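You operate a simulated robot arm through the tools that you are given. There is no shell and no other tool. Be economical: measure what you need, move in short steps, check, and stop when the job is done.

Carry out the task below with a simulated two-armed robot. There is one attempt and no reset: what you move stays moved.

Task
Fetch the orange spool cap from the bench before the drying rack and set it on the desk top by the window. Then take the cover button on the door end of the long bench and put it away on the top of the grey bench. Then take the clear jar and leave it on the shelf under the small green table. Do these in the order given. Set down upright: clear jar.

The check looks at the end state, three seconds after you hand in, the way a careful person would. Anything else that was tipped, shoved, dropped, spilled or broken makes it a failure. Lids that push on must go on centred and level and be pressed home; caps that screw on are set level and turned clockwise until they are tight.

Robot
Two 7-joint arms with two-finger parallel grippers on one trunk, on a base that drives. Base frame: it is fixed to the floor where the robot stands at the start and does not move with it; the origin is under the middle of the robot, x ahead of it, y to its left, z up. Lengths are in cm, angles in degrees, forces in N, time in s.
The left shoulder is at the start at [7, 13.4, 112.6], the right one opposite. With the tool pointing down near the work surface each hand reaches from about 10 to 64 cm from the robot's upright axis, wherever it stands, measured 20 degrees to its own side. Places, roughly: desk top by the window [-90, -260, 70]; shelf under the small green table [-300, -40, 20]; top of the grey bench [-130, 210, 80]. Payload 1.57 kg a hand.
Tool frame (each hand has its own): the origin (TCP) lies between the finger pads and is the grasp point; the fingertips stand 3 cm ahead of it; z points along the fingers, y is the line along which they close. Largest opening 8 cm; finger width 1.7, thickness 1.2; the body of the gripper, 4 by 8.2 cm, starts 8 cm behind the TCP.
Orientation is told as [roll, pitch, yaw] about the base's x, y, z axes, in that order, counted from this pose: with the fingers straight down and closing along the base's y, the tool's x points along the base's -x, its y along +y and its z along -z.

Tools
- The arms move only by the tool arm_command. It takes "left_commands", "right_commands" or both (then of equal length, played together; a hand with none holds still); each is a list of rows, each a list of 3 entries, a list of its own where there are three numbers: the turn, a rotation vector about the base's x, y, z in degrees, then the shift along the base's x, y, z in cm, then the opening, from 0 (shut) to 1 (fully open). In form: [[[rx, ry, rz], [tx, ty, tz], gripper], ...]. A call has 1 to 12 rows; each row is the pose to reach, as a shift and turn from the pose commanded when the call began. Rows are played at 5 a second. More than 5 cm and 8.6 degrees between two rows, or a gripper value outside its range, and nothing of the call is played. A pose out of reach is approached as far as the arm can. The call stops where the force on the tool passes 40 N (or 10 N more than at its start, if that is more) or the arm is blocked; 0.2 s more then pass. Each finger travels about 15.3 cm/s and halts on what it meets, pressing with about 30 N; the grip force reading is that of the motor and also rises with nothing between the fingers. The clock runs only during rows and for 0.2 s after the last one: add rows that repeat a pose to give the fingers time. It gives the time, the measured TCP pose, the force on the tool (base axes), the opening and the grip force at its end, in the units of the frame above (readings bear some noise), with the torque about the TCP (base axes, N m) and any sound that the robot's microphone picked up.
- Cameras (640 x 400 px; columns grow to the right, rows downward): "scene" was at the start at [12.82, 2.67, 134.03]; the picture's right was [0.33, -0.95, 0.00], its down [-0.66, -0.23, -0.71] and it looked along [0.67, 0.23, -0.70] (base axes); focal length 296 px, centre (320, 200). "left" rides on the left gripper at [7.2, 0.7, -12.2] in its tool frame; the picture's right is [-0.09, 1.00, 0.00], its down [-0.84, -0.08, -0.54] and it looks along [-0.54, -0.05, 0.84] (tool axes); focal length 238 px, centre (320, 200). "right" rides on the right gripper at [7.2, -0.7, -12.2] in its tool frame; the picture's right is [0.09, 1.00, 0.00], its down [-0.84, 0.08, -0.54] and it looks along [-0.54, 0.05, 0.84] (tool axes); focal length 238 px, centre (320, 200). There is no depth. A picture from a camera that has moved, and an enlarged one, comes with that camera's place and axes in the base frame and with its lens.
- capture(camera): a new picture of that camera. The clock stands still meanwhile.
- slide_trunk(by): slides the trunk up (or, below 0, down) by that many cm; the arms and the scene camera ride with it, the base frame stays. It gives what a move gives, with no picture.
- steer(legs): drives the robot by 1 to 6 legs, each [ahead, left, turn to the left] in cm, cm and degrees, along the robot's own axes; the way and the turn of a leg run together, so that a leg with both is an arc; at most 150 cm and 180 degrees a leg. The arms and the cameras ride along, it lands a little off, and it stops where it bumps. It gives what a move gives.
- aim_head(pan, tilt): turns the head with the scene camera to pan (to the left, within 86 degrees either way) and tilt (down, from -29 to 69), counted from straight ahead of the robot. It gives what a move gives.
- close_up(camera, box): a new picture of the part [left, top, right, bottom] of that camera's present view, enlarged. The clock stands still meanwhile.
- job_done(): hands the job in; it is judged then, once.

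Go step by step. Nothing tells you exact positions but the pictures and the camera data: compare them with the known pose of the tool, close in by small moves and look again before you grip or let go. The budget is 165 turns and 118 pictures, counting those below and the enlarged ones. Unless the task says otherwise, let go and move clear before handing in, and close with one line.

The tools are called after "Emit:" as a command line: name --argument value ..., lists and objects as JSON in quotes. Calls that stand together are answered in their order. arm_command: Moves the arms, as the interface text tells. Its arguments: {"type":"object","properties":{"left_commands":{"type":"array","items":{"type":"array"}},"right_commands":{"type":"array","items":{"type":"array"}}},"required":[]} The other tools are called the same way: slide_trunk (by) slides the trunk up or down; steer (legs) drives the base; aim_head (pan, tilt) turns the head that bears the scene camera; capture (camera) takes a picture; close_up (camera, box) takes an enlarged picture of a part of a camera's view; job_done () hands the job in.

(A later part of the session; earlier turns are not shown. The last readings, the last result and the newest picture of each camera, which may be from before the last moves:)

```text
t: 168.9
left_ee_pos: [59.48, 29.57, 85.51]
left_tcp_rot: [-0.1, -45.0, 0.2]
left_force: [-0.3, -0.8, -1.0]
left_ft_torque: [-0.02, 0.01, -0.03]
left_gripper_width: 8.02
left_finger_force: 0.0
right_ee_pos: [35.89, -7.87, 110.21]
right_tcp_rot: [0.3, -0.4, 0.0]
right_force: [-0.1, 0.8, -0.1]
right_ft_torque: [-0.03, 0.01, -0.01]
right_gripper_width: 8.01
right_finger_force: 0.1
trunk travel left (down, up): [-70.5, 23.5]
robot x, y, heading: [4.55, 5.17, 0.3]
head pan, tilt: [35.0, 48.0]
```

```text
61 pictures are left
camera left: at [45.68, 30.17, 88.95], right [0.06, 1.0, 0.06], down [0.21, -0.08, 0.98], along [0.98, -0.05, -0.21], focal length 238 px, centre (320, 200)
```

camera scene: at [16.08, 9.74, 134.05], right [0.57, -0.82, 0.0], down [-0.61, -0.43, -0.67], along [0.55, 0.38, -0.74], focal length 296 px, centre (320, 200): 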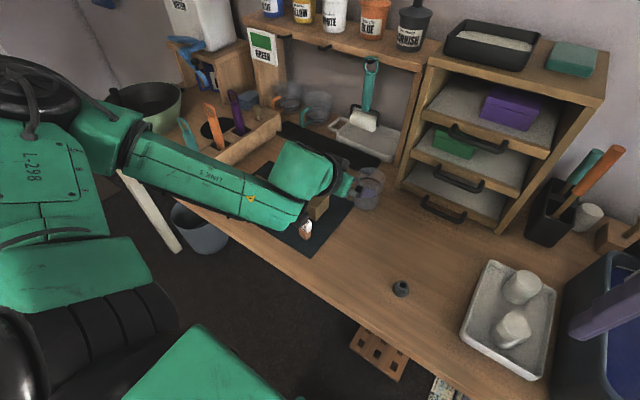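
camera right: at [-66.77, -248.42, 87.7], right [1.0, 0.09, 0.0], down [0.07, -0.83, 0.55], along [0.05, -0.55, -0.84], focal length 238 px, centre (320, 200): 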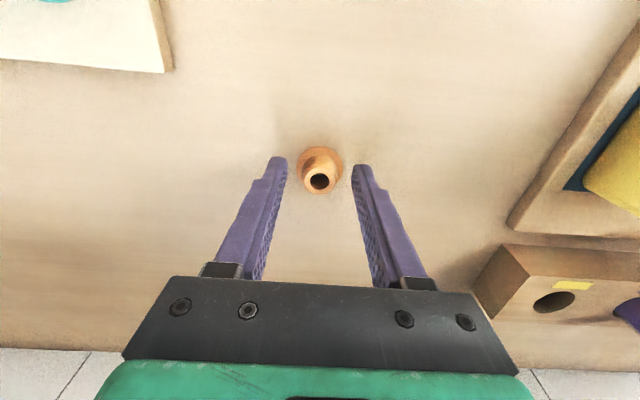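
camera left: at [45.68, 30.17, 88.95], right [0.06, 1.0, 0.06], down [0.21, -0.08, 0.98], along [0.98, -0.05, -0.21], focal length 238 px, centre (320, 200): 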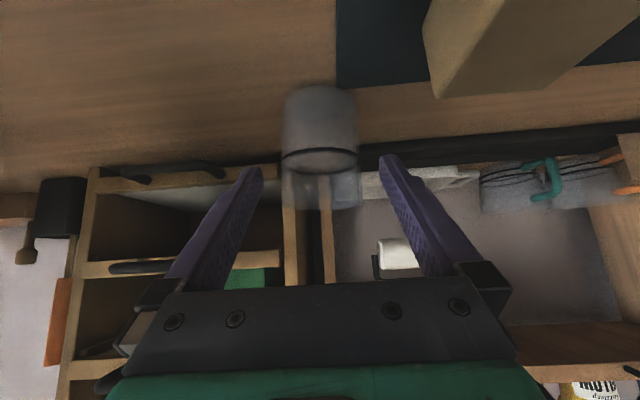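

Jar is centred between the fingers. Final advance to about (65.1, 29.6, 81), then close.

Emit:
arm_command --left_commands '[[[0, 0, 0], [2, 0, -2], 1], [[0, 0, 0], [4, 0.05, -3.5], 1], [[0, 0, 0], [5.5, 0.05, -4.5], 1]]'

Emit:
capture --camera "left"

Emit:
close_up --camera "scene" --box '[230, 120, 470, 270]'

```text
t: 169.7
left_ee_pos: [64.06, 29.97, 82.3]
left_tcp_rot: [0.0, -45.1, 0.1]
left_force: [-0.3, -0.1, 0.2]
left_ft_torque: [-0.01, 0.03, 0.0]
left_gripper_width: 8.0
left_finger_force: 0.1
left hand out of reach, approached as far as the arm can: row 3
right_ee_pos: [35.76, -7.78, 110.37]
right_tcp_rot: [0.1, -0.7, 0.0]
right_force: [-0.8, -0.2, 0.2]
right_ft_torque: [-0.04, 0.02, -0.01]
right_gripper_width: 7.98
right_finger_force: 0.2
trunk travel left (down, up): [-70.5, 23.5]
robot x, y, heading: [5.14, 5.12, 0.2]
head pan, tilt: [35.0, 48.0]
```

```text
60 pictures are left
camera left: at [50.18, 30.62, 85.64], right [0.06, 1.0, 0.06], down [0.21, -0.08, 0.98], along [0.98, -0.05, -0.21], focal length 238 px, centre (320, 200)
```

left: 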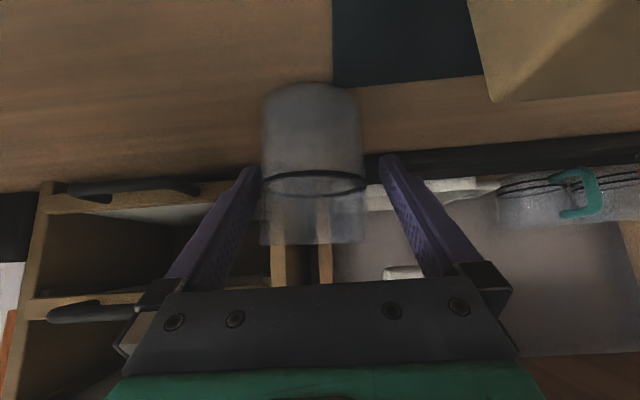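

```text
2.67 times, centred on (350, 195) of scene
camera zoom: at [16.01, 9.79, 134.06], right [0.58, -0.82, 0.0], down [-0.61, -0.43, -0.67], along [0.55, 0.38, -0.74], focal length 791 px, centre (240, 213)
```

zoom: 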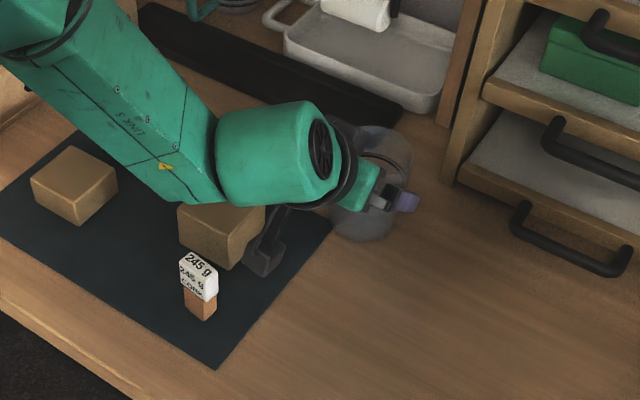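

Slightly short and 0.4 to the left of centre. I'll nudge with the base (1.2 ahead, 0.4 right) and drop the trunk 1 cm.

Emit:
steer --legs '[[1.2, -0.4, 0]]'

Emit:
slide_trunk --by -1

Emit:
capture --camera "left"

```text
t: 170.4
left_ee_pos: [65.09, 29.56, 82.31]
left_tcp_rot: [-0.1, -45.2, 0.2]
left_force: [0.3, 0.4, -0.1]
left_ft_torque: [-0.02, 0.01, -0.02]
left_gripper_width: 7.99
left_finger_force: 0.0
right_ee_pos: [36.76, -8.15, 110.39]
right_tcp_rot: [0.2, -0.6, 0.2]
right_force: [-0.4, 0.2, -0.2]
right_ft_torque: [-0.04, -0.01, -0.01]
right_gripper_width: 7.99
right_finger_force: 0.1
trunk travel left (down, up): [-70.5, 23.5]
robot x, y, heading: [5.97, 4.75, -0.2]
head pan, tilt: [35.0, 48.0]
```

```text
t: 171.0
left_ee_pos: [65.17, 29.61, 81.1]
left_tcp_rot: [-0.1, -45.0, 0.2]
left_force: [0.1, -0.3, -0.3]
left_ft_torque: [0.01, 0.02, 0.0]
left_gripper_width: 7.99
left_finger_force: 0.1
right_ee_pos: [37.07, -8.17, 109.22]
right_tcp_rot: [0.3, -0.5, 0.1]
right_force: [-0.3, 0.2, 0.1]
right_ft_torque: [0.0, -0.01, 0.01]
right_gripper_width: 8.0
right_finger_force: 0.1
trunk travel left (down, up): [-69.5, 24.5]
robot x, y, heading: [5.82, 4.87, 0.2]
head pan, tilt: [35.0, 48.0]
```

```text
58 pictures are left
camera left: at [51.39, 30.2, 84.63], right [0.06, 1.0, 0.06], down [0.21, -0.08, 0.98], along [0.98, -0.05, -0.21], focal length 238 px, centre (320, 200)
```

left: 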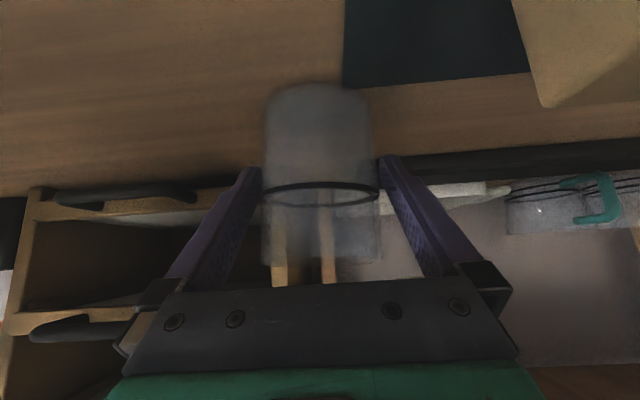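

Centred. Close on the jar.

Emit:
arm_command --left_commands '[[[0, 0, 0], [0, 0, 0], 0.9], [[0, 0, 0], [0, 0, 0], 0.7], [[0, 0, 0], [0, 0, 0], 0], [[0, 0, 0], [0, 0, 0], 0]]'

Emit:
capture --camera "left"

```text
t: 172.0
left_ee_pos: [65.2, 29.61, 81.15]
left_tcp_rot: [-0.1, -45.2, 0.1]
left_force: [0.0, 0.3, 0.9]
left_ft_torque: [0.05, -0.03, 0.02]
left_gripper_width: 6.55
left_finger_force: 30.5
right_ee_pos: [36.96, -8.15, 109.18]
right_tcp_rot: [0.3, -0.5, 0.2]
right_force: [-0.1, 0.3, 0.1]
right_ft_torque: [-0.01, 0.0, 0.0]
right_gripper_width: 8.02
right_finger_force: 0.0
trunk travel left (down, up): [-69.5, 24.5]
robot x, y, heading: [5.76, 4.8, -0.1]
head pan, tilt: [35.0, 48.0]
```

```text
57 pictures are left
camera left: at [51.41, 30.19, 84.62], right [0.06, 1.0, 0.06], down [0.21, -0.08, 0.98], along [0.98, -0.05, -0.21], focal length 238 px, centre (320, 200)
```

left: 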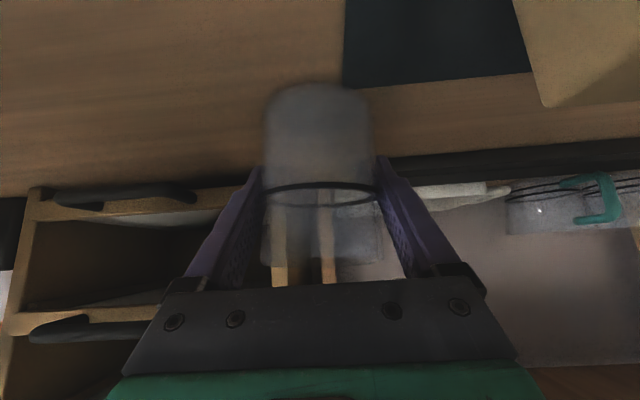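

Gripped at 6.55. Lift with the trunk.

Emit:
slide_trunk --by 3

Emit:
capture --camera "left"

Emit:
slide_trunk --by 13

Emit:
capture --camera "scene"

```text
t: 172.8
left_ee_pos: [65.17, 29.51, 84.27]
left_tcp_rot: [-0.2, -45.0, 0.1]
left_force: [0.4, 0.1, -1.6]
left_ft_torque: [0.01, -0.03, -0.01]
left_gripper_width: 6.57
left_finger_force: 29.6
right_ee_pos: [37.02, -8.22, 112.26]
right_tcp_rot: [0.3, -0.6, 0.1]
right_force: [0.5, -0.3, 0.1]
right_ft_torque: [-0.02, 0.01, -0.01]
right_gripper_width: 7.99
right_finger_force: 0.0
trunk travel left (down, up): [-72.5, 21.5]
robot x, y, heading: [5.86, 4.94, 0.1]
head pan, tilt: [35.0, 48.0]
```

```text
56 pictures are left
camera left: at [51.43, 30.19, 87.6], right [0.06, 1.0, 0.06], down [0.21, -0.08, 0.98], along [0.98, -0.05, -0.21], focal length 238 px, centre (320, 200)
```

left: 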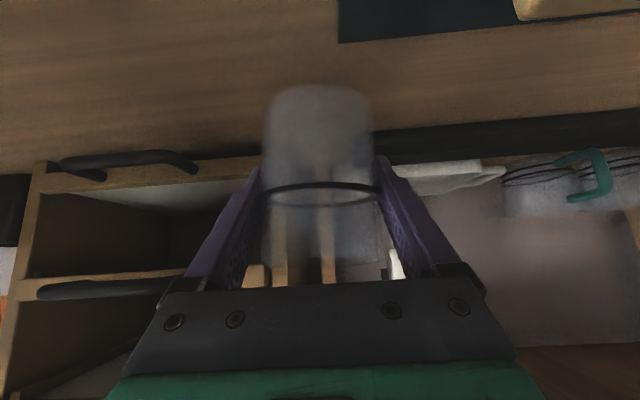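

```text
t: 174.4
left_ee_pos: [65.04, 29.58, 97.17]
left_tcp_rot: [-0.1, -45.0, 0.2]
left_force: [0.0, 0.7, -0.5]
left_ft_torque: [-0.04, -0.02, 0.01]
left_gripper_width: 6.55
left_finger_force: 30.5
right_ee_pos: [36.92, -8.2, 125.33]
right_tcp_rot: [0.4, -0.5, 0.0]
right_force: [0.7, -0.5, -0.3]
right_ft_torque: [-0.04, 0.0, 0.03]
right_gripper_width: 8.0
right_finger_force: 0.0
trunk travel left (down, up): [-85.5, 8.5]
robot x, y, heading: [6.02, 4.76, -0.1]
head pan, tilt: [35.0, 48.0]
```

```text
55 pictures are left
camera scene: at [17.33, 9.36, 149.04], right [0.57, -0.82, 0.0], down [-0.61, -0.43, -0.67], along [0.55, 0.38, -0.74], focal length 296 px, centre (320, 200)
```

scene: 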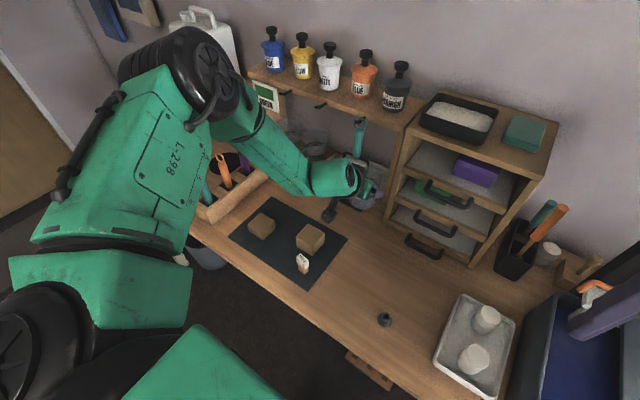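

Jar lifted upright, nothing disturbed. Drive off: back, left, turn around and head to the green table along y ≈ 55.

Emit:
steer --legs '[[-50, 0, 0], [0, 52, 0], [0, 0, 180], [150, 0, 0], [40, 0, 0]]'

Emit:
aim_head --pan 30 --tilt 40

Emit:
capture --camera "scene"

Emit:
capture --camera "left"

```text
t: 196.4
left_ee_pos: [-294.29, 36.02, 97.2]
left_tcp_rot: [-0.2, -45.1, 178.8]
left_force: [0.2, 0.0, -1.1]
left_ft_torque: [0.02, -0.02, -0.01]
left_gripper_width: 6.22
left_finger_force: 30.2
right_ee_pos: [-265.25, 73.22, 125.3]
right_tcp_rot: [0.2, -0.5, 178.8]
right_force: [0.2, 0.6, -0.9]
right_ft_torque: [0.01, 0.01, -0.02]
right_gripper_width: 8.0
right_finger_force: 0.0
trunk travel left (down, up): [-85.5, 8.5]
robot x, y, heading: [-234.7, 59.52, 178.6]
head pan, tilt: [35.0, 48.0]
```

```text
t: 197.1
left_ee_pos: [-294.46, 35.97, 97.16]
left_tcp_rot: [0.0, -45.1, 179.0]
left_force: [-0.2, 0.3, -0.5]
left_ft_torque: [-0.02, -0.02, -0.01]
left_gripper_width: 6.22
left_finger_force: 30.3
right_ee_pos: [-265.43, 73.1, 125.32]
right_tcp_rot: [0.3, -0.6, 178.8]
right_force: [0.1, 0.0, -0.5]
right_ft_torque: [0.0, 0.02, -0.02]
right_gripper_width: 8.01
right_finger_force: 0.1
trunk travel left (down, up): [-85.5, 8.5]
robot x, y, heading: [-234.79, 59.73, 178.7]
head pan, tilt: [30.0, 40.0]
```

```text
54 pictures are left
camera scene: at [-246.9, 55.44, 150.19], right [-0.48, 0.88, 0.0], down [0.56, 0.31, -0.77], along [-0.67, -0.37, -0.64], focal length 296 px, centre (320, 200)
```

scene: 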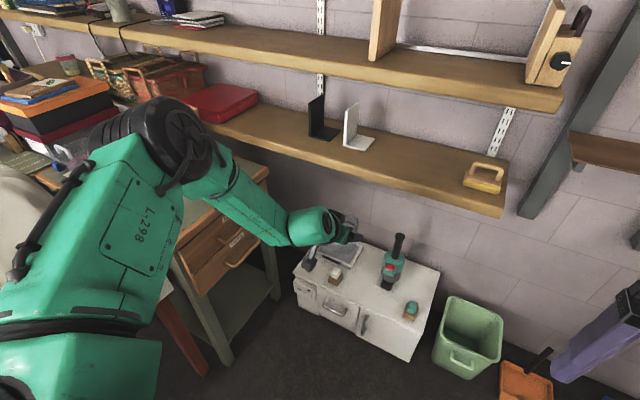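

```text
53 pictures are left
camera left: at [-280.84, 35.01, 100.61], right [-0.09, -0.99, 0.06], down [-0.21, 0.08, 0.98], along [-0.97, 0.07, -0.21], focal length 238 px, centre (320, 200)
```

left: 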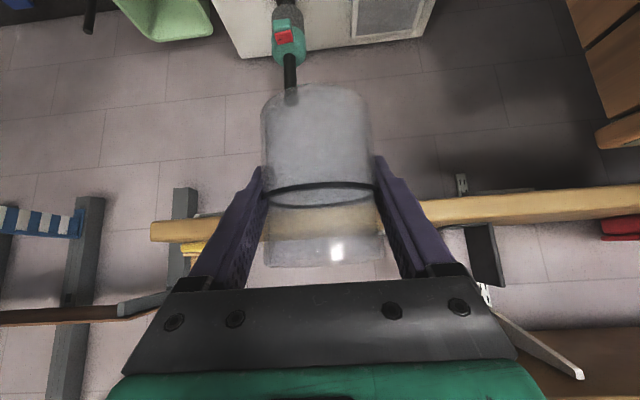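

The jar is held well. The free room by the cabinet and wall shelf is tight, so I'll measure where my right arm's elbow is before choosing the pose.

Emit:
aim_head --pan -50 --tilt 45

Emit:
capture --camera "scene"

Emit:
aim_head --pan 60 --tilt 45

Emit:
capture --camera "scene"

```text
t: 198.6
left_ee_pos: [-294.36, 35.97, 97.19]
left_tcp_rot: [-0.1, -45.0, 178.9]
left_force: [-0.3, 0.0, -0.5]
left_ft_torque: [0.0, -0.02, 0.04]
left_gripper_width: 6.21
left_finger_force: 30.0
right_ee_pos: [-265.49, 73.26, 125.22]
right_tcp_rot: [0.4, -0.5, 178.7]
right_force: [-0.3, 0.1, 0.5]
right_ft_torque: [-0.02, -0.03, 0.0]
right_gripper_width: 7.99
right_finger_force: 0.1
trunk travel left (down, up): [-85.5, 8.5]
robot x, y, heading: [-234.42, 59.47, 178.7]
head pan, tilt: [-50.0, 45.0]
```

```text
52 pictures are left
camera scene: at [-244.56, 65.87, 149.47], right [0.78, 0.63, 0.0], down [0.44, -0.55, -0.71], along [-0.44, 0.55, -0.71], focal length 296 px, centre (320, 200)
```

scene: 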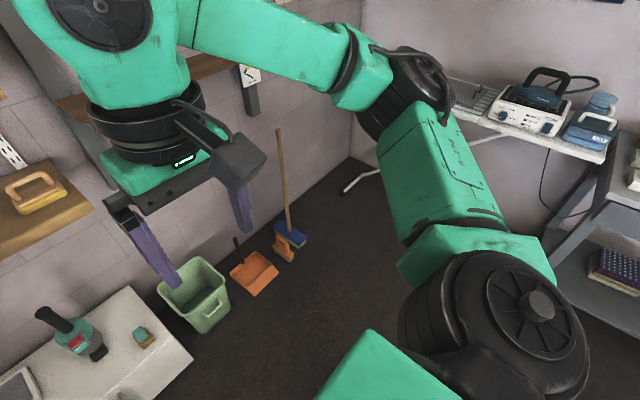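

```text
t: 200.5
left_ee_pos: [-294.53, 36.02, 97.27]
left_tcp_rot: [-0.1, -45.0, 178.8]
left_force: [-0.3, -0.2, -0.8]
left_ft_torque: [0.02, -0.04, 0.0]
left_gripper_width: 6.21
left_finger_force: 30.3
right_ee_pos: [-265.5, 73.18, 125.32]
right_tcp_rot: [0.3, -0.4, 178.8]
right_force: [-0.3, 0.9, -0.5]
right_ft_torque: [0.02, 0.03, 0.03]
right_gripper_width: 7.99
right_finger_force: 0.1
trunk travel left (down, up): [-85.5, 8.5]
robot x, y, heading: [-234.54, 59.42, 178.6]
head pan, tilt: [60.0, 45.0]
```

```text
51 pictures are left
camera scene: at [-243.67, 52.59, 149.46], right [-0.86, 0.52, 0.0], down [0.37, 0.6, -0.71], along [-0.37, -0.6, -0.71], focal length 296 px, centre (320, 200)
```

scene: 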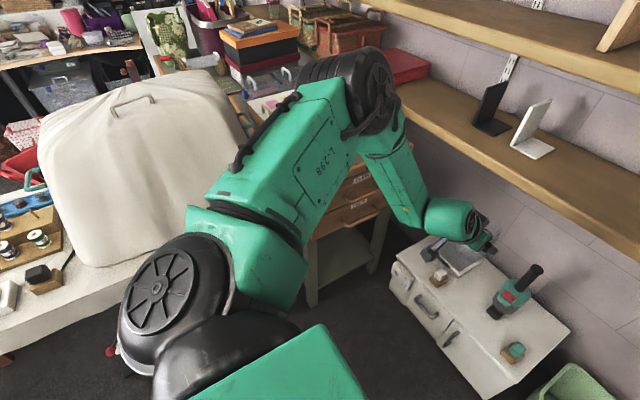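

The left elbow would foul the cloth table at the green shelf, while the right arm has room there. So I'll set the jar down on the empty red desk with the left hand and re-grip it with the right.

Emit:
steer --legs '[[-72, 0, 0], [0, 0, 91.3]]'

Emit:
aim_head --pan 10 --tilt 42

Emit:
capture --camera "scene"

```text
t: 208.2
left_ee_pos: [-138.26, -1.62, 97.31]
left_tcp_rot: [0.0, -45.1, -89.9]
left_force: [0.4, 0.3, -0.5]
left_ft_torque: [0.03, -0.02, 0.0]
left_gripper_width: 6.23
left_finger_force: 30.4
right_ee_pos: [-175.89, 26.71, 125.25]
right_tcp_rot: [0.4, -0.4, -90.1]
right_force: [0.3, 0.5, -0.4]
right_ft_torque: [0.0, -0.05, 0.02]
right_gripper_width: 8.0
right_finger_force: 0.1
trunk travel left (down, up): [-85.5, 8.5]
robot x, y, heading: [-162.65, 57.99, -89.6]
head pan, tilt: [60.0, 45.0]
```

```text
t: 209.4
left_ee_pos: [-138.16, -1.46, 97.2]
left_tcp_rot: [-0.1, -45.1, -89.9]
left_force: [-0.8, 0.6, -0.5]
left_ft_torque: [-0.01, -0.02, 0.0]
left_gripper_width: 6.25
left_finger_force: 29.9
right_ee_pos: [-175.88, 26.7, 125.29]
right_tcp_rot: [0.4, -0.5, -90.0]
right_force: [-0.4, 0.7, 0.3]
right_ft_torque: [-0.01, 0.01, 0.0]
right_gripper_width: 8.0
right_finger_force: 0.0
trunk travel left (down, up): [-85.5, 8.5]
robot x, y, heading: [-162.94, 57.39, -90.1]
head pan, tilt: [10.0, 42.0]
```

```text
50 pictures are left
camera scene: at [-161.3, 44.63, 149.9], right [-0.98, -0.17, 0.0], down [-0.12, 0.66, -0.74], along [0.13, -0.73, -0.67], focal length 296 px, centre (320, 200)
```

scene: 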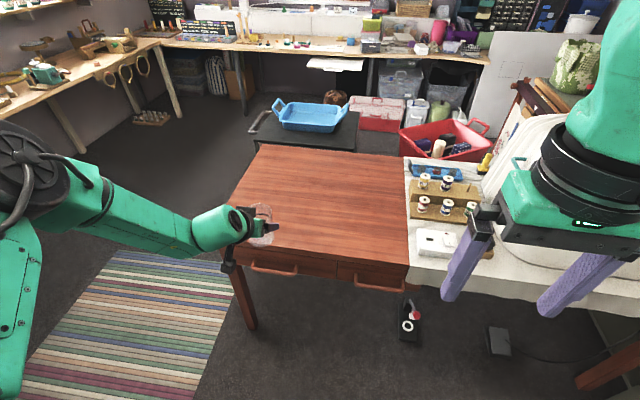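

The desk is empty, front edge y ≈ -9. Drive ahead 28 and lower with the trunk.

Emit:
steer --legs '[[27, 0, 0]]'

Emit:
slide_trunk --by -13

Emit:
capture --camera "scene"

Emit:
capture --camera "left"

```text
t: 211.3
left_ee_pos: [-138.15, -28.31, 97.33]
left_tcp_rot: [-0.1, -45.2, -90.0]
left_force: [0.0, -0.2, -1.0]
left_ft_torque: [-0.01, 0.0, -0.01]
left_gripper_width: 6.21
left_finger_force: 30.4
right_ee_pos: [-175.87, -0.19, 125.29]
right_tcp_rot: [0.3, -0.7, -90.1]
right_force: [0.4, 0.5, 0.0]
right_ft_torque: [-0.03, 0.02, -0.02]
right_gripper_width: 8.02
right_finger_force: 0.1
trunk travel left (down, up): [-85.5, 8.5]
robot x, y, heading: [-163.03, 31.04, -90.1]
head pan, tilt: [10.0, 42.0]
```

```text
t: 212.9
left_ee_pos: [-138.19, -28.58, 84.34]
left_tcp_rot: [-0.1, -45.2, -90.0]
left_force: [-1.1, 0.0, 0.4]
left_ft_torque: [-0.01, 0.01, 0.01]
left_gripper_width: 6.21
left_finger_force: 30.1
right_ee_pos: [-176.0, -0.35, 112.31]
right_tcp_rot: [0.3, -0.6, -90.1]
right_force: [0.0, 0.4, 1.5]
right_ft_torque: [-0.02, 0.03, -0.03]
right_gripper_width: 8.01
right_finger_force: 0.0
trunk travel left (down, up): [-72.5, 21.5]
robot x, y, heading: [-163.12, 30.97, -90.0]
head pan, tilt: [10.0, 42.0]
```

```text
49 pictures are left
camera scene: at [-161.31, 17.62, 136.9], right [-0.98, -0.17, 0.0], down [-0.12, 0.66, -0.74], along [0.13, -0.73, -0.67], focal length 296 px, centre (320, 200)
```

scene: 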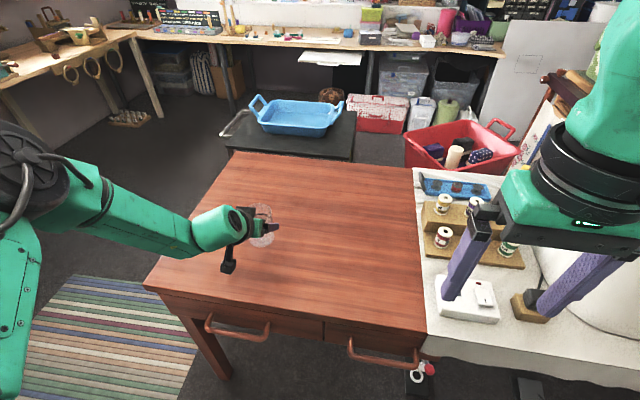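

```text
48 pictures are left
camera left: at [-137.6, -14.93, 87.62], right [1.0, -0.07, 0.06], down [-0.08, -0.21, 0.98], along [-0.05, -0.98, -0.21], focal length 238 px, centre (320, 200)
```

left: 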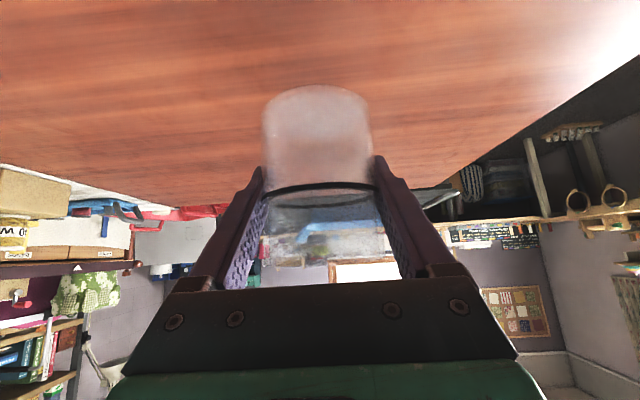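

Lower by small trunk steps, watching the force.

Emit:
slide_trunk --by -2.5

Emit:
slide_trunk --by -0.6

Emit:
slide_trunk --by -0.6

Emit:
capture --camera "left"

```text
t: 213.6
left_ee_pos: [-138.21, -28.65, 81.62]
left_tcp_rot: [-0.2, -45.1, -89.9]
left_force: [0.4, 0.4, -0.1]
left_ft_torque: [-0.02, -0.02, 0.03]
left_gripper_width: 6.22
left_finger_force: 30.1
right_ee_pos: [-176.04, -0.28, 109.73]
right_tcp_rot: [0.3, -0.6, -90.1]
right_force: [0.4, -0.5, 0.4]
right_ft_torque: [0.0, 0.01, 0.01]
right_gripper_width: 8.0
right_finger_force: 0.0
trunk travel left (down, up): [-70.0, 24.0]
robot x, y, heading: [-162.69, 30.83, -90.1]
head pan, tilt: [10.0, 42.0]
```

```text
t: 214.2
left_ee_pos: [-138.12, -28.62, 81.12]
left_tcp_rot: [-0.1, -44.9, -89.9]
left_force: [0.8, -0.2, -1.1]
left_ft_torque: [0.0, 0.01, 0.01]
left_gripper_width: 6.21
left_finger_force: 29.7
right_ee_pos: [-175.93, -0.29, 109.2]
right_tcp_rot: [0.3, -0.7, -90.2]
right_force: [-1.5, -0.1, -0.8]
right_ft_torque: [0.0, -0.01, 0.0]
right_gripper_width: 7.99
right_finger_force: 0.0
trunk travel left (down, up): [-69.4, 24.6]
robot x, y, heading: [-162.81, 30.95, -90.3]
head pan, tilt: [10.0, 42.0]
```

```text
t: 214.7
left_ee_pos: [-138.13, -28.58, 80.52]
left_tcp_rot: [-0.1, -45.1, -90.0]
left_force: [-1.0, 0.7, -0.8]
left_ft_torque: [0.01, 0.06, 0.03]
left_gripper_width: 6.21
left_finger_force: 30.2
right_ee_pos: [-175.99, -0.4, 108.54]
right_tcp_rot: [0.3, -0.5, -90.1]
right_force: [0.0, -0.1, -0.6]
right_ft_torque: [-0.03, -0.05, 0.0]
right_gripper_width: 8.01
right_finger_force: 0.0
trunk travel left (down, up): [-68.8, 25.2]
robot x, y, heading: [-162.73, 30.76, -90.1]
head pan, tilt: [10.0, 42.0]
```

```text
47 pictures are left
camera left: at [-137.59, -14.95, 83.9], right [1.0, -0.07, 0.06], down [-0.08, -0.21, 0.98], along [-0.05, -0.98, -0.21], focal length 238 px, centre (320, 200)
```

left: 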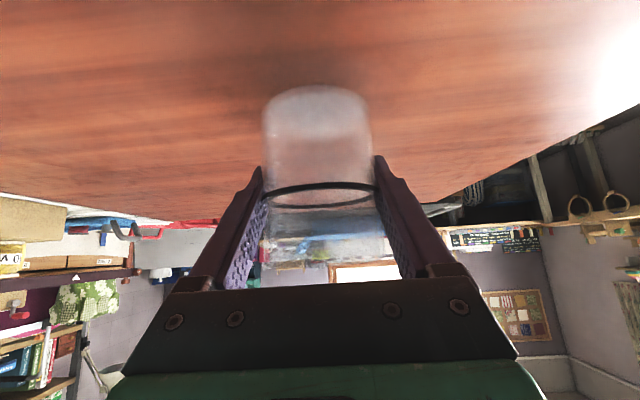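

Emit:
slide_trunk --by -0.7

Emit:
slide_trunk --by -0.7

Emit:
slide_trunk --by -0.7

Emit:
close_up --camera "scene" --box '[190, 180, 350, 290]'

```text
t: 215.3
left_ee_pos: [-138.18, -28.59, 79.68]
left_tcp_rot: [-0.2, -45.0, -89.9]
left_force: [-0.2, 0.2, -0.9]
left_ft_torque: [0.0, -0.02, 0.03]
left_gripper_width: 6.22
left_finger_force: 30.2
right_ee_pos: [-176.05, -0.31, 107.86]
right_tcp_rot: [0.3, -0.6, -90.1]
right_force: [0.0, 0.4, -0.7]
right_ft_torque: [-0.02, 0.02, -0.03]
right_gripper_width: 8.01
right_finger_force: 0.1
trunk travel left (down, up): [-68.1, 25.9]
robot x, y, heading: [-162.79, 31.1, -90.1]
head pan, tilt: [10.0, 42.0]
```

```text
t: 215.8
left_ee_pos: [-138.27, -28.65, 79.16]
left_tcp_rot: [-0.1, -45.3, -90.1]
left_force: [-0.7, -1.2, 1.8]
left_ft_torque: [-0.15, -0.01, 0.02]
left_gripper_width: 6.22
left_finger_force: 30.4
right_ee_pos: [-175.89, -0.15, 107.15]
right_tcp_rot: [0.3, -0.6, -90.2]
right_force: [0.7, 0.5, -0.1]
right_ft_torque: [-0.03, 0.01, 0.02]
right_gripper_width: 7.99
right_finger_force: 0.1
trunk travel left (down, up): [-67.4, 26.6]
robot x, y, heading: [-163.12, 31.27, -89.9]
head pan, tilt: [10.0, 42.0]
```

```text
t: 216.4
left_ee_pos: [-138.14, -28.53, 78.92]
left_tcp_rot: [-0.1, -45.5, -89.9]
left_force: [2.1, 1.9, 21.2]
left_ft_torque: [-0.42, -0.07, 0.01]
left_gripper_width: 6.2
left_finger_force: 29.4
right_ee_pos: [-175.92, 0.09, 106.61]
right_tcp_rot: [0.4, -0.8, -90.0]
right_force: [-0.1, 0.8, 0.0]
right_ft_torque: [-0.02, 0.01, -0.06]
right_gripper_width: 8.04
right_finger_force: 0.0
trunk travel left (down, up): [-66.7, 27.3]
robot x, y, heading: [-163.02, 30.87, -90.0]
head pan, tilt: [10.0, 42.0]
```

```text
3.64 times, centred on (270, 235) of scene
camera zoom: at [-161.42, 18.07, 131.17], right [-0.98, -0.17, 0.0], down [-0.12, 0.66, -0.75], along [0.13, -0.73, -0.67], focal length 1078 px, centre (502, 73)
```

zoom: 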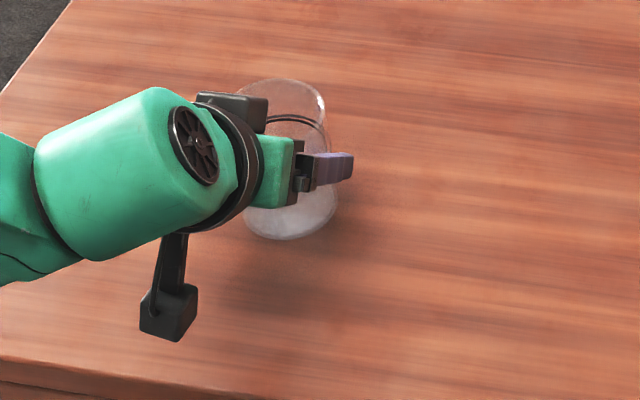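

Contact with the desk (z ≈ 74). Ease off slightly, open wide.

Emit:
slide_trunk --by 0.4

Emit:
arm_command --left_commands '[[[0, 0, 0], [0, 0, 0], 0.85], [[0, 0, 0], [0, 0, 0], 1], [[0, 0, 0], [0, 0, 0], 1], [[0, 0, 0], [0, 0, 0], 1]]'

Emit:
capture --camera "left"

```text
t: 216.9
left_ee_pos: [-138.27, -28.46, 78.78]
left_tcp_rot: [0.0, -45.1, -90.0]
left_force: [2.1, -2.0, 9.8]
left_ft_torque: [-0.46, -0.04, 0.04]
left_gripper_width: 6.23
left_finger_force: 30.1
right_ee_pos: [-175.94, -0.16, 106.89]
right_tcp_rot: [0.3, -0.6, -90.1]
right_force: [-0.7, 0.2, -0.2]
right_ft_torque: [-0.02, 0.02, -0.04]
right_gripper_width: 7.98
right_finger_force: 0.1
trunk travel left (down, up): [-67.1, 26.9]
robot x, y, heading: [-162.97, 30.77, -90.2]
head pan, tilt: [10.0, 42.0]
```

```text
t: 217.9
left_ee_pos: [-138.29, -28.48, 78.8]
left_tcp_rot: [-0.1, -45.0, -90.1]
left_force: [0.2, -0.4, 0.7]
left_ft_torque: [-0.01, 0.0, 0.04]
left_gripper_width: 8.03
left_finger_force: 0.0
right_ee_pos: [-175.97, -0.28, 106.85]
right_tcp_rot: [0.3, -0.6, -90.2]
right_force: [0.1, -0.5, -0.3]
right_ft_torque: [0.0, -0.03, 0.01]
right_gripper_width: 8.01
right_finger_force: 0.1
trunk travel left (down, up): [-67.1, 26.9]
robot x, y, heading: [-162.56, 31.15, -90.1]
head pan, tilt: [10.0, 42.0]
```

```text
45 pictures are left
camera left: at [-137.6, -14.93, 82.22], right [1.0, -0.07, 0.06], down [-0.08, -0.21, 0.98], along [-0.05, -0.98, -0.21], focal length 238 px, centre (320, 200)
```

left: 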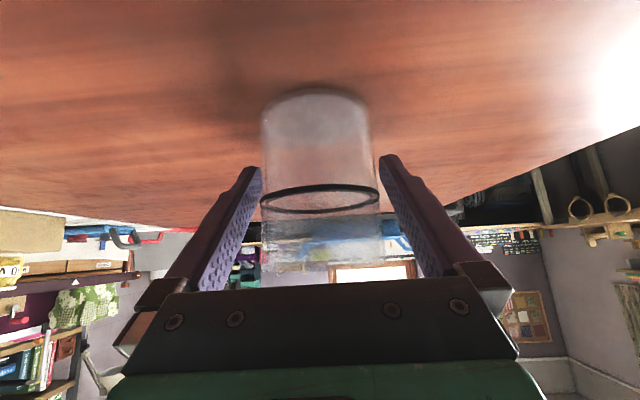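

Jar stands free. Retract along the tool axis.

Emit:
arm_command --left_commands '[[[0, 0, 0], [0, 1.5, 1.5], 1], [[0, 0, 0], [0, 3, 3], 1], [[0, 0, 0], [0, 5, 5], 1], [[0, 0, 0], [0, 7, 7], 1], [[0, 0, 0], [0, 9, 10], 1], [[0, 0, 0], [0, 10, 14], 1], [[0, 0, 0], [0, 11, 18], 1]]'

Emit:
capture --camera "scene"

```text
t: 219.5
left_ee_pos: [-138.23, -17.45, 96.84]
left_tcp_rot: [-0.1, -45.1, -89.9]
left_force: [-0.6, 0.0, 0.6]
left_ft_torque: [-0.05, 0.0, 0.02]
left_gripper_width: 8.0
left_finger_force: 0.2
right_ee_pos: [-175.97, -0.21, 106.95]
right_tcp_rot: [0.3, -0.6, -90.1]
right_force: [-0.6, -0.5, 0.7]
right_ft_torque: [-0.01, -0.03, -0.02]
right_gripper_width: 8.0
right_finger_force: 0.1
trunk travel left (down, up): [-67.1, 26.9]
robot x, y, heading: [-163.03, 31.09, -89.9]
head pan, tilt: [10.0, 42.0]
```

```text
44 pictures are left
camera scene: at [-161.35, 17.73, 131.51], right [-0.98, -0.17, 0.0], down [-0.12, 0.66, -0.74], along [0.13, -0.73, -0.67], focal length 296 px, centre (320, 200)
```

scene: 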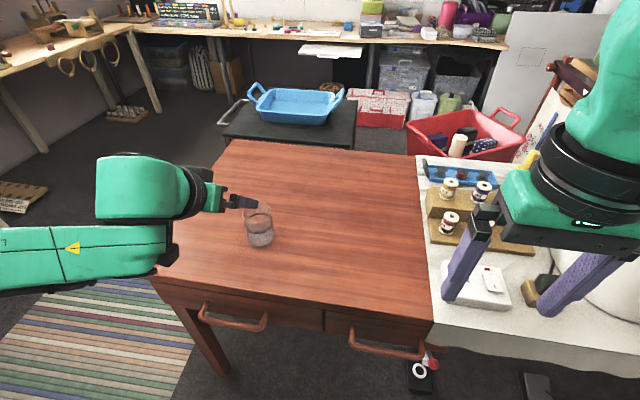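

Jar stands upright on the desk at about (-138.2, -28.4). Shift the robot left so the right hand can take it, then tilt the right hand forward.

Emit:
steer --legs '[[0, 39, 0]]'

Emit:
arm_command --right_commands '[[[-8, 0, 0], [0, -2.5, -1], 1], [[-16, 0, 0], [0, -5, -2], 1], [[-24, 0, 0], [0, -8, -4], 1], [[-32, 0, 0], [0, -11, -6], 1], [[-40, 0, 0], [0, -14, -8], 1], [[-45, 0, 0], [0, -16, -10], 1]]'

Emit:
capture --camera "right"

Emit:
aim_head --pan -15 --tilt 45

Emit:
capture --camera "scene"

```text
t: 222.0
left_ee_pos: [-98.79, -17.48, 96.79]
left_tcp_rot: [0.0, -45.1, -89.9]
left_force: [0.7, -0.8, -0.6]
left_ft_torque: [0.0, 0.02, 0.03]
left_gripper_width: 7.99
left_finger_force: 0.0
right_ee_pos: [-136.76, -0.29, 106.87]
right_tcp_rot: [0.4, -0.5, -90.0]
right_force: [-0.5, 0.9, 0.1]
right_ft_torque: [0.0, -0.02, -0.01]
right_gripper_width: 7.98
right_finger_force: 0.1
trunk travel left (down, up): [-67.1, 26.9]
robot x, y, heading: [-123.54, 30.49, -90.0]
head pan, tilt: [10.0, 42.0]
```

```text
t: 223.4
left_ee_pos: [-98.95, -17.65, 96.9]
left_tcp_rot: [-0.1, -44.9, -89.8]
left_force: [0.1, -0.2, -1.2]
left_ft_torque: [0.02, 0.03, 0.01]
left_gripper_width: 7.98
left_finger_force: 0.2
right_ee_pos: [-136.63, -16.39, 96.85]
right_tcp_rot: [0.3, -45.7, -90.0]
right_force: [0.2, 0.6, 0.0]
right_ft_torque: [0.02, 0.0, 0.02]
right_gripper_width: 8.02
right_finger_force: 0.1
trunk travel left (down, up): [-67.1, 26.9]
robot x, y, heading: [-123.63, 30.81, -89.9]
head pan, tilt: [10.0, 42.0]
```

```text
43 pictures are left
camera right: at [-137.43, -2.6, 100.12], right [1.0, 0.07, -0.06], down [0.07, -0.2, 0.98], along [0.05, -0.98, -0.2], focal length 238 px, centre (320, 200)
```

right: 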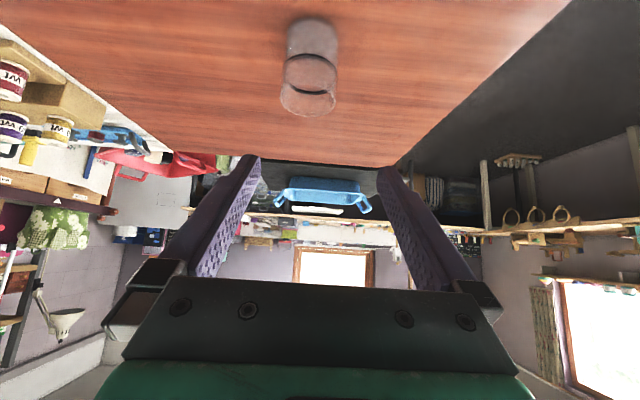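

```text
t: 224.3
left_ee_pos: [-98.94, -17.59, 96.66]
left_tcp_rot: [-0.1, -45.0, -89.9]
left_force: [-0.6, -0.3, 0.2]
left_ft_torque: [-0.02, 0.0, 0.0]
left_gripper_width: 7.99
left_finger_force: 0.1
right_ee_pos: [-136.76, -16.32, 96.89]
right_tcp_rot: [0.3, -45.6, -90.1]
right_force: [0.1, -0.1, 0.0]
right_ft_torque: [0.02, 0.01, 0.04]
right_gripper_width: 7.99
right_finger_force: 0.0
trunk travel left (down, up): [-67.1, 26.9]
robot x, y, heading: [-123.43, 30.87, -90.0]
head pan, tilt: [-15.0, 45.0]
```

```text
42 pictures are left
camera scene: at [-125.57, 18.0, 131.07], right [-0.97, 0.26, 0.0], down [0.18, 0.68, -0.71], along [-0.18, -0.68, -0.71], focal length 296 px, centre (320, 200)
```

scene: 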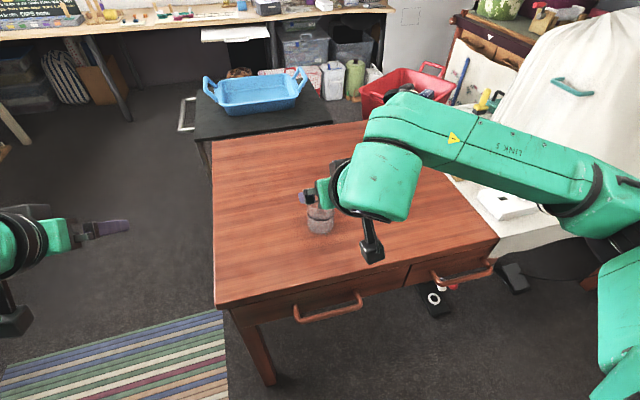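

Now align x to -138.25 and move to the diagonal pre-approach.

Emit:
arm_command --right_commands '[[[0, 0, 0], [-1, -1, -2.5], 1], [[0, 0, 0], [-1.55, -2, -5], 1], [[0, 0, 0], [-1.55, -3, -8], 1]]'

Emit:
capture --camera "right"

```text
t: 225.1
left_ee_pos: [-98.88, -17.61, 96.69]
left_tcp_rot: [-0.1, -44.9, -89.9]
left_force: [-0.2, -0.5, 0.4]
left_ft_torque: [-0.02, -0.01, 0.0]
left_gripper_width: 7.98
left_finger_force: 0.0
right_ee_pos: [-138.18, -19.46, 88.71]
right_tcp_rot: [0.3, -45.5, -90.1]
right_force: [-1.0, -0.2, -0.3]
right_ft_torque: [0.03, -0.01, -0.02]
right_gripper_width: 7.99
right_finger_force: 0.2
trunk travel left (down, up): [-67.1, 26.9]
robot x, y, heading: [-123.25, 30.99, -90.3]
head pan, tilt: [-15.0, 45.0]
```

```text
41 pictures are left
camera right: at [-138.91, -5.63, 92.07], right [1.0, 0.07, -0.06], down [0.07, -0.2, 0.98], along [0.05, -0.98, -0.2], focal length 238 px, centre (320, 200)
```

right: 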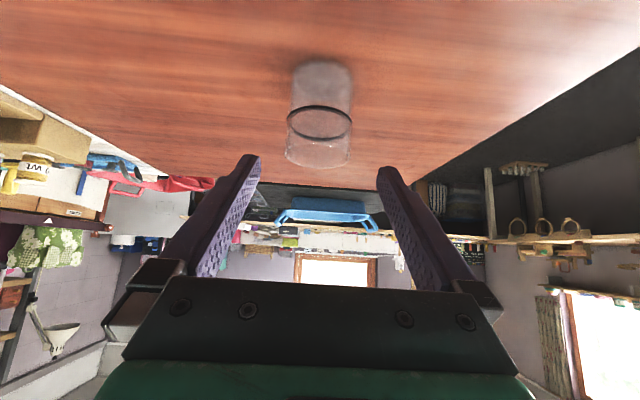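

Centred. Advance most of the way and check.

Emit:
arm_command --right_commands '[[[0, 0, 0], [0, -2.5, -2.7], 1], [[0, 0, 0], [0, -5, -5.4], 1], [[0, 0, 0], [0, -7, -7.5], 1]]'

Emit:
capture --camera "right"

```text
t: 225.9
left_ee_pos: [-98.93, -17.66, 96.75]
left_tcp_rot: [-0.1, -45.0, -89.8]
left_force: [-0.1, 0.7, 1.1]
left_ft_torque: [-0.01, 0.01, 0.01]
left_gripper_width: 7.99
left_finger_force: 0.2
right_ee_pos: [-138.26, -26.22, 81.35]
right_tcp_rot: [0.2, -45.5, -90.0]
right_force: [0.0, 0.4, -0.3]
right_ft_torque: [0.01, -0.03, 0.04]
right_gripper_width: 8.01
right_finger_force: 0.0
trunk travel left (down, up): [-67.1, 26.9]
robot x, y, heading: [-123.45, 30.87, -90.2]
head pan, tilt: [-15.0, 45.0]
```

```text
40 pictures are left
camera right: at [-138.92, -12.54, 84.63], right [1.0, 0.07, -0.06], down [0.08, -0.2, 0.98], along [0.05, -0.98, -0.2], focal length 238 px, centre (320, 200)
```

right: 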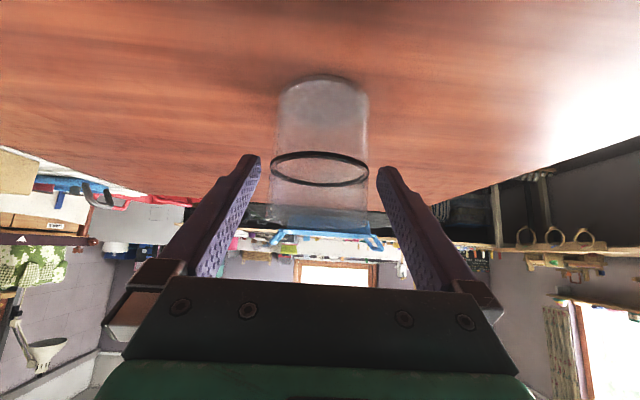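

Good alignment; final advance and close.

Emit:
arm_command --right_commands '[[[0, 0, 0], [0, -1.1, -1.1], 1], [[0, 0, 0], [0, -2.1, -2.1], 1], [[0, 0, 0], [0, -2.1, -2.1], 0.9], [[0, 0, 0], [0, -2.1, -2.1], 0], [[0, 0, 0], [0, -2.1, -2.1], 0], [[0, 0, 0], [0, -2.1, -2.1], 0]]'

Emit:
capture --camera "right"

```text
t: 227.3
left_ee_pos: [-98.94, -17.59, 96.79]
left_tcp_rot: [-0.1, -44.9, -90.0]
left_force: [0.5, 0.6, -0.5]
left_ft_torque: [-0.02, -0.01, -0.04]
left_gripper_width: 8.02
left_finger_force: 0.2
right_ee_pos: [-138.29, -28.45, 79.23]
right_tcp_rot: [0.3, -45.5, -90.0]
right_force: [-0.2, -0.6, -0.2]
right_ft_torque: [-0.01, -0.01, 0.0]
right_gripper_width: 6.25
right_finger_force: 29.8
trunk travel left (down, up): [-67.1, 26.9]
robot x, y, heading: [-123.67, 31.02, -89.8]
head pan, tilt: [-15.0, 45.0]
```

```text
39 pictures are left
camera right: at [-138.93, -14.64, 82.52], right [1.0, 0.07, -0.06], down [0.07, -0.2, 0.98], along [0.05, -0.98, -0.2], focal length 238 px, centre (320, 200)
```

right: 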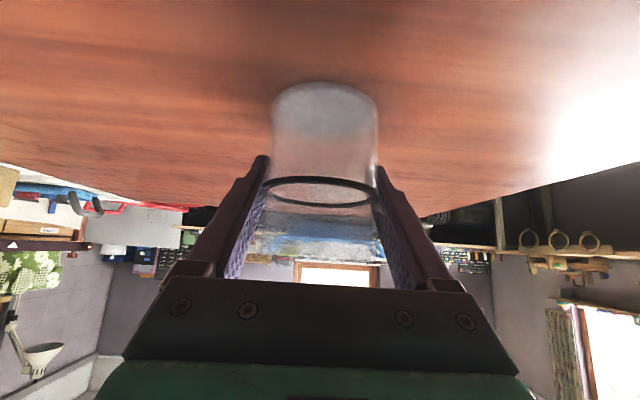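

Jar gripped by the right hand. Lift with the trunk, and fold the left hand back upright and higher.

Emit:
slide_trunk --by 16

Emit:
arm_command --left_commands '[[[8, 0, 0], [0, 2, 2], 1], [[16, 0, 0], [0, 4, 4], 1], [[24, 0, 0], [0, 6, 6], 1], [[32, 0, 0], [0, 8, 8], 1], [[40, 0, 0], [0, 10, 10], 1], [[45, 0, 0], [0, 12, 12], 0.5], [[45, 0, 0], [0, 14, 14], 0.2]]'

Emit:
capture --camera "scene"

```text
t: 229.1
left_ee_pos: [-98.89, -17.63, 112.74]
left_tcp_rot: [-0.1, -44.9, -89.9]
left_force: [-0.2, 0.5, -0.5]
left_ft_torque: [0.01, -0.01, -0.01]
left_gripper_width: 8.0
left_finger_force: 0.0
right_ee_pos: [-138.2, -28.41, 95.22]
right_tcp_rot: [0.3, -45.5, -90.0]
right_force: [0.4, -0.2, 0.1]
right_ft_torque: [-0.03, -0.01, -0.04]
right_gripper_width: 6.23
right_finger_force: 30.2
trunk travel left (down, up): [-83.1, 10.9]
robot x, y, heading: [-123.39, 30.56, -90.1]
head pan, tilt: [-15.0, 45.0]
```

```text
t: 230.7
left_ee_pos: [-98.97, -3.32, 126.84]
left_tcp_rot: [0.0, -0.1, -90.0]
left_force: [-0.9, 0.6, 0.2]
left_ft_torque: [0.01, 0.04, 0.0]
left_gripper_width: 1.62
left_finger_force: 0.0
right_ee_pos: [-138.26, -28.24, 95.34]
right_tcp_rot: [0.3, -45.6, -90.0]
right_force: [-0.9, 0.4, -0.6]
right_ft_torque: [-0.02, 0.0, 0.01]
right_gripper_width: 6.24
right_finger_force: 29.6
trunk travel left (down, up): [-83.1, 10.9]
robot x, y, heading: [-123.28, 30.98, -89.9]
head pan, tilt: [-15.0, 45.0]
```

```text
38 pictures are left
camera scene: at [-125.58, 18.2, 147.08], right [-0.97, 0.26, 0.0], down [0.18, 0.68, -0.71], along [-0.18, -0.68, -0.71], focal length 296 px, centre (320, 200)
```

scene: 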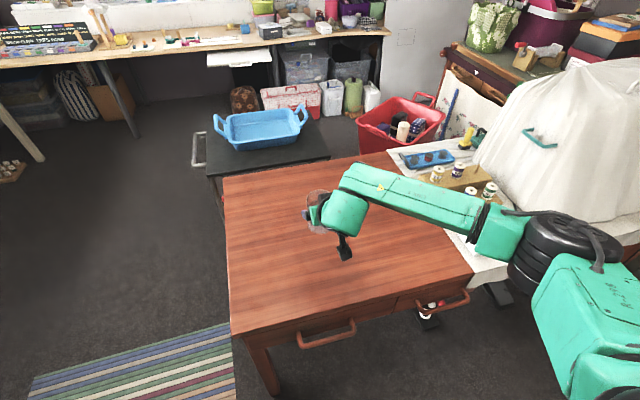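

Extend the right hand a bit further ahead (keeps the elbow narrow), then back off and slide sideways toward the green table.

Emit:
arm_command --right_commands '[[[0, 0, 0], [1, -3.5, 0], 0], [[0, 0, 0], [2, -7, 0], 0]]'

Emit:
steer --legs '[[-65, 0, 0], [0, -132, 0], [0, 0, -13]]'

Emit:
aim_head --pan -20 --tilt 45

Emit:
capture --camera "scene"

```text
t: 231.3
left_ee_pos: [-98.67, -3.65, 126.62]
left_tcp_rot: [0.0, -0.1, -89.9]
left_force: [-0.4, 0.3, 0.0]
left_ft_torque: [-0.02, 0.03, -0.03]
left_gripper_width: 1.6
left_finger_force: 0.1
right_ee_pos: [-136.0, -35.57, 95.23]
right_tcp_rot: [0.2, -45.5, -90.0]
right_force: [0.3, 0.1, -0.8]
right_ft_torque: [-0.02, 0.02, 0.0]
right_gripper_width: 6.23
right_finger_force: 30.2
trunk travel left (down, up): [-83.1, 10.9]
robot x, y, heading: [-123.58, 30.88, -90.1]
head pan, tilt: [-15.0, 45.0]
```

```text
t: 242.0
left_ee_pos: [-240.06, 56.28, 126.73]
left_tcp_rot: [-0.1, 0.1, -102.4]
left_force: [0.8, -0.3, -0.3]
left_ft_torque: [-0.02, -0.03, 0.0]
left_gripper_width: 1.63
left_finger_force: 0.1
right_ee_pos: [-283.34, 33.04, 95.28]
right_tcp_rot: [0.2, -45.5, -102.5]
right_force: [0.1, -0.5, -0.1]
right_ft_torque: [0.0, -0.01, 0.0]
right_gripper_width: 6.21
right_finger_force: 29.7
trunk travel left (down, up): [-83.1, 10.9]
robot x, y, heading: [-256.8, 94.79, -102.5]
head pan, tilt: [-15.0, 45.0]
```

```text
t: 242.7
left_ee_pos: [-240.3, 56.26, 126.66]
left_tcp_rot: [0.0, -0.1, -102.4]
left_force: [0.3, -1.0, 0.4]
left_ft_torque: [0.02, 0.02, -0.01]
left_gripper_width: 1.6
left_finger_force: 0.1
right_ee_pos: [-283.45, 33.06, 95.33]
right_tcp_rot: [0.3, -45.6, -102.5]
right_force: [-0.3, 0.8, -0.5]
right_ft_torque: [0.0, 0.01, 0.02]
right_gripper_width: 6.21
right_finger_force: 29.8
trunk travel left (down, up): [-83.1, 10.9]
robot x, y, heading: [-256.8, 95.32, -102.4]
head pan, tilt: [-20.0, 45.0]
```

```text
37 pictures are left
camera scene: at [-262.16, 83.34, 147.06], right [-0.84, 0.54, 0.0], down [0.38, 0.6, -0.71], along [-0.38, -0.6, -0.71], focal length 296 px, centre (320, 200)
```

scene: 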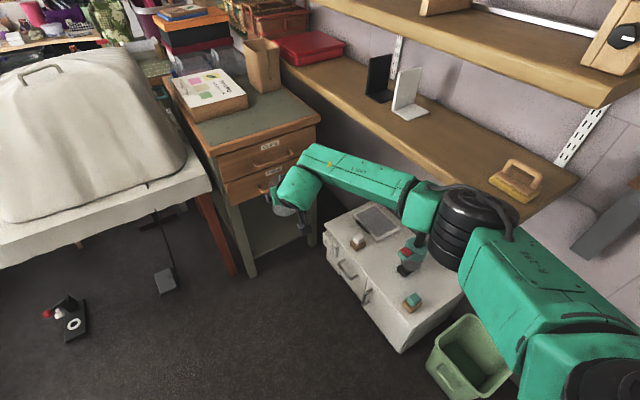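

Right elbow clearance to the cabinet is tight, so I'll swing the left arm out to the side/back and lower the right hand relative to the shoulder (straighter arm), then re-measure.

Emit:
arm_command --left_commands '[[[0, 0, 0], [4, 2, 0], 0.2], [[0, 0, 0], [8, 4, 0], 0.2], [[0, 0, 0], [12, 6, 0], 0.2], [[0, 0, 0], [16, 8, 0], 0.2], [[0, 0, 0], [20, 10, 0], 0.2], [[0, 0, 0], [24, 12.5, 0], 0.2], [[0, 0, 0], [28, 15, 0], 0.2], [[0, 0, 0], [32, 17.5, 0], 0.2], [[0, 0, 0], [36, 20, 0], 0.2]]' --right_commands '[[[0, 0, 0], [0, 0, -2], 0], [[0, 0, 0], [0, 0, -4], 0], [[0, 0, 0], [0, 0, -6], 0], [[0, 0, 0], [0, 0, -8], 0], [[0, 0, 0], [0, 0, -10], 0], [[0, 0, 0], [0, 0, -12], 0], [[0, 0, 0], [0, 0, -14], 0], [[0, 0, 0], [0, 0, -16], 0], [[0, 0, 0], [0, 0, -18], 0]]'

Emit:
capture --camera "scene"

Emit:
capture --camera "right"

```text
t: 244.7
left_ee_pos: [-204.11, 76.46, 126.65]
left_tcp_rot: [-0.1, -0.2, -102.4]
left_force: [-0.1, -0.2, 0.8]
left_ft_torque: [0.02, 0.0, 0.0]
left_gripper_width: 1.58
left_finger_force: 0.1
right_ee_pos: [-283.35, 34.37, 79.62]
right_tcp_rot: [0.2, -45.6, -102.6]
right_force: [0.2, 0.0, -0.4]
right_ft_torque: [0.03, 0.02, 0.01]
right_gripper_width: 6.21
right_finger_force: 29.8
right hand out of reach, approached as far as the arm can: row 7, 8, 9
trunk travel left (down, up): [-83.1, 10.9]
robot x, y, heading: [-256.96, 95.26, -102.4]
head pan, tilt: [-20.0, 45.0]
```

```text
36 pictures are left
camera scene: at [-262.07, 83.47, 147.08], right [-0.84, 0.54, 0.0], down [0.38, 0.6, -0.71], along [-0.38, -0.6, -0.71], focal length 296 px, centre (320, 200)
```

scene: 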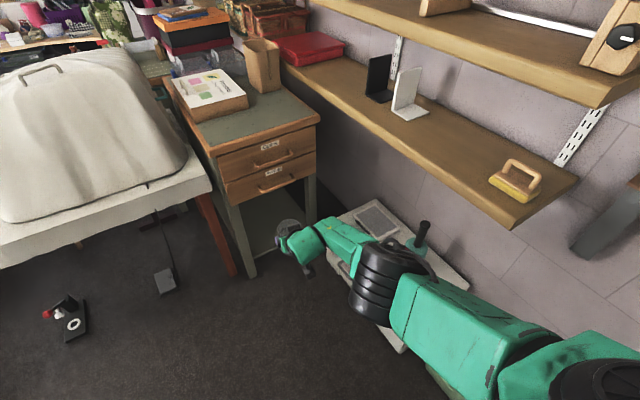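

```text
35 pictures are left
camera right: at [-281.0, 48.03, 82.81], right [0.99, -0.15, -0.06], down [0.03, -0.21, 0.98], along [-0.16, -0.97, -0.2], focal length 238 px, centre (320, 200)
```

right: 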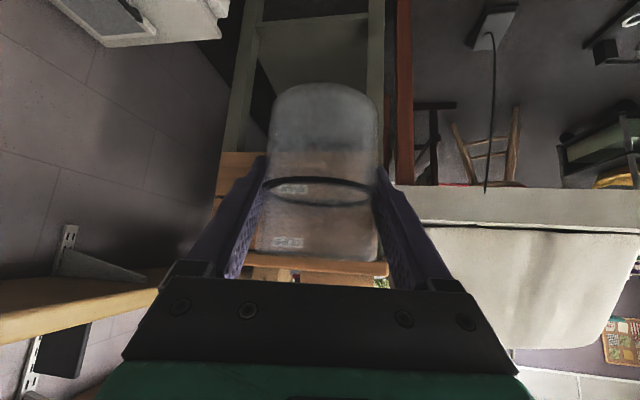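

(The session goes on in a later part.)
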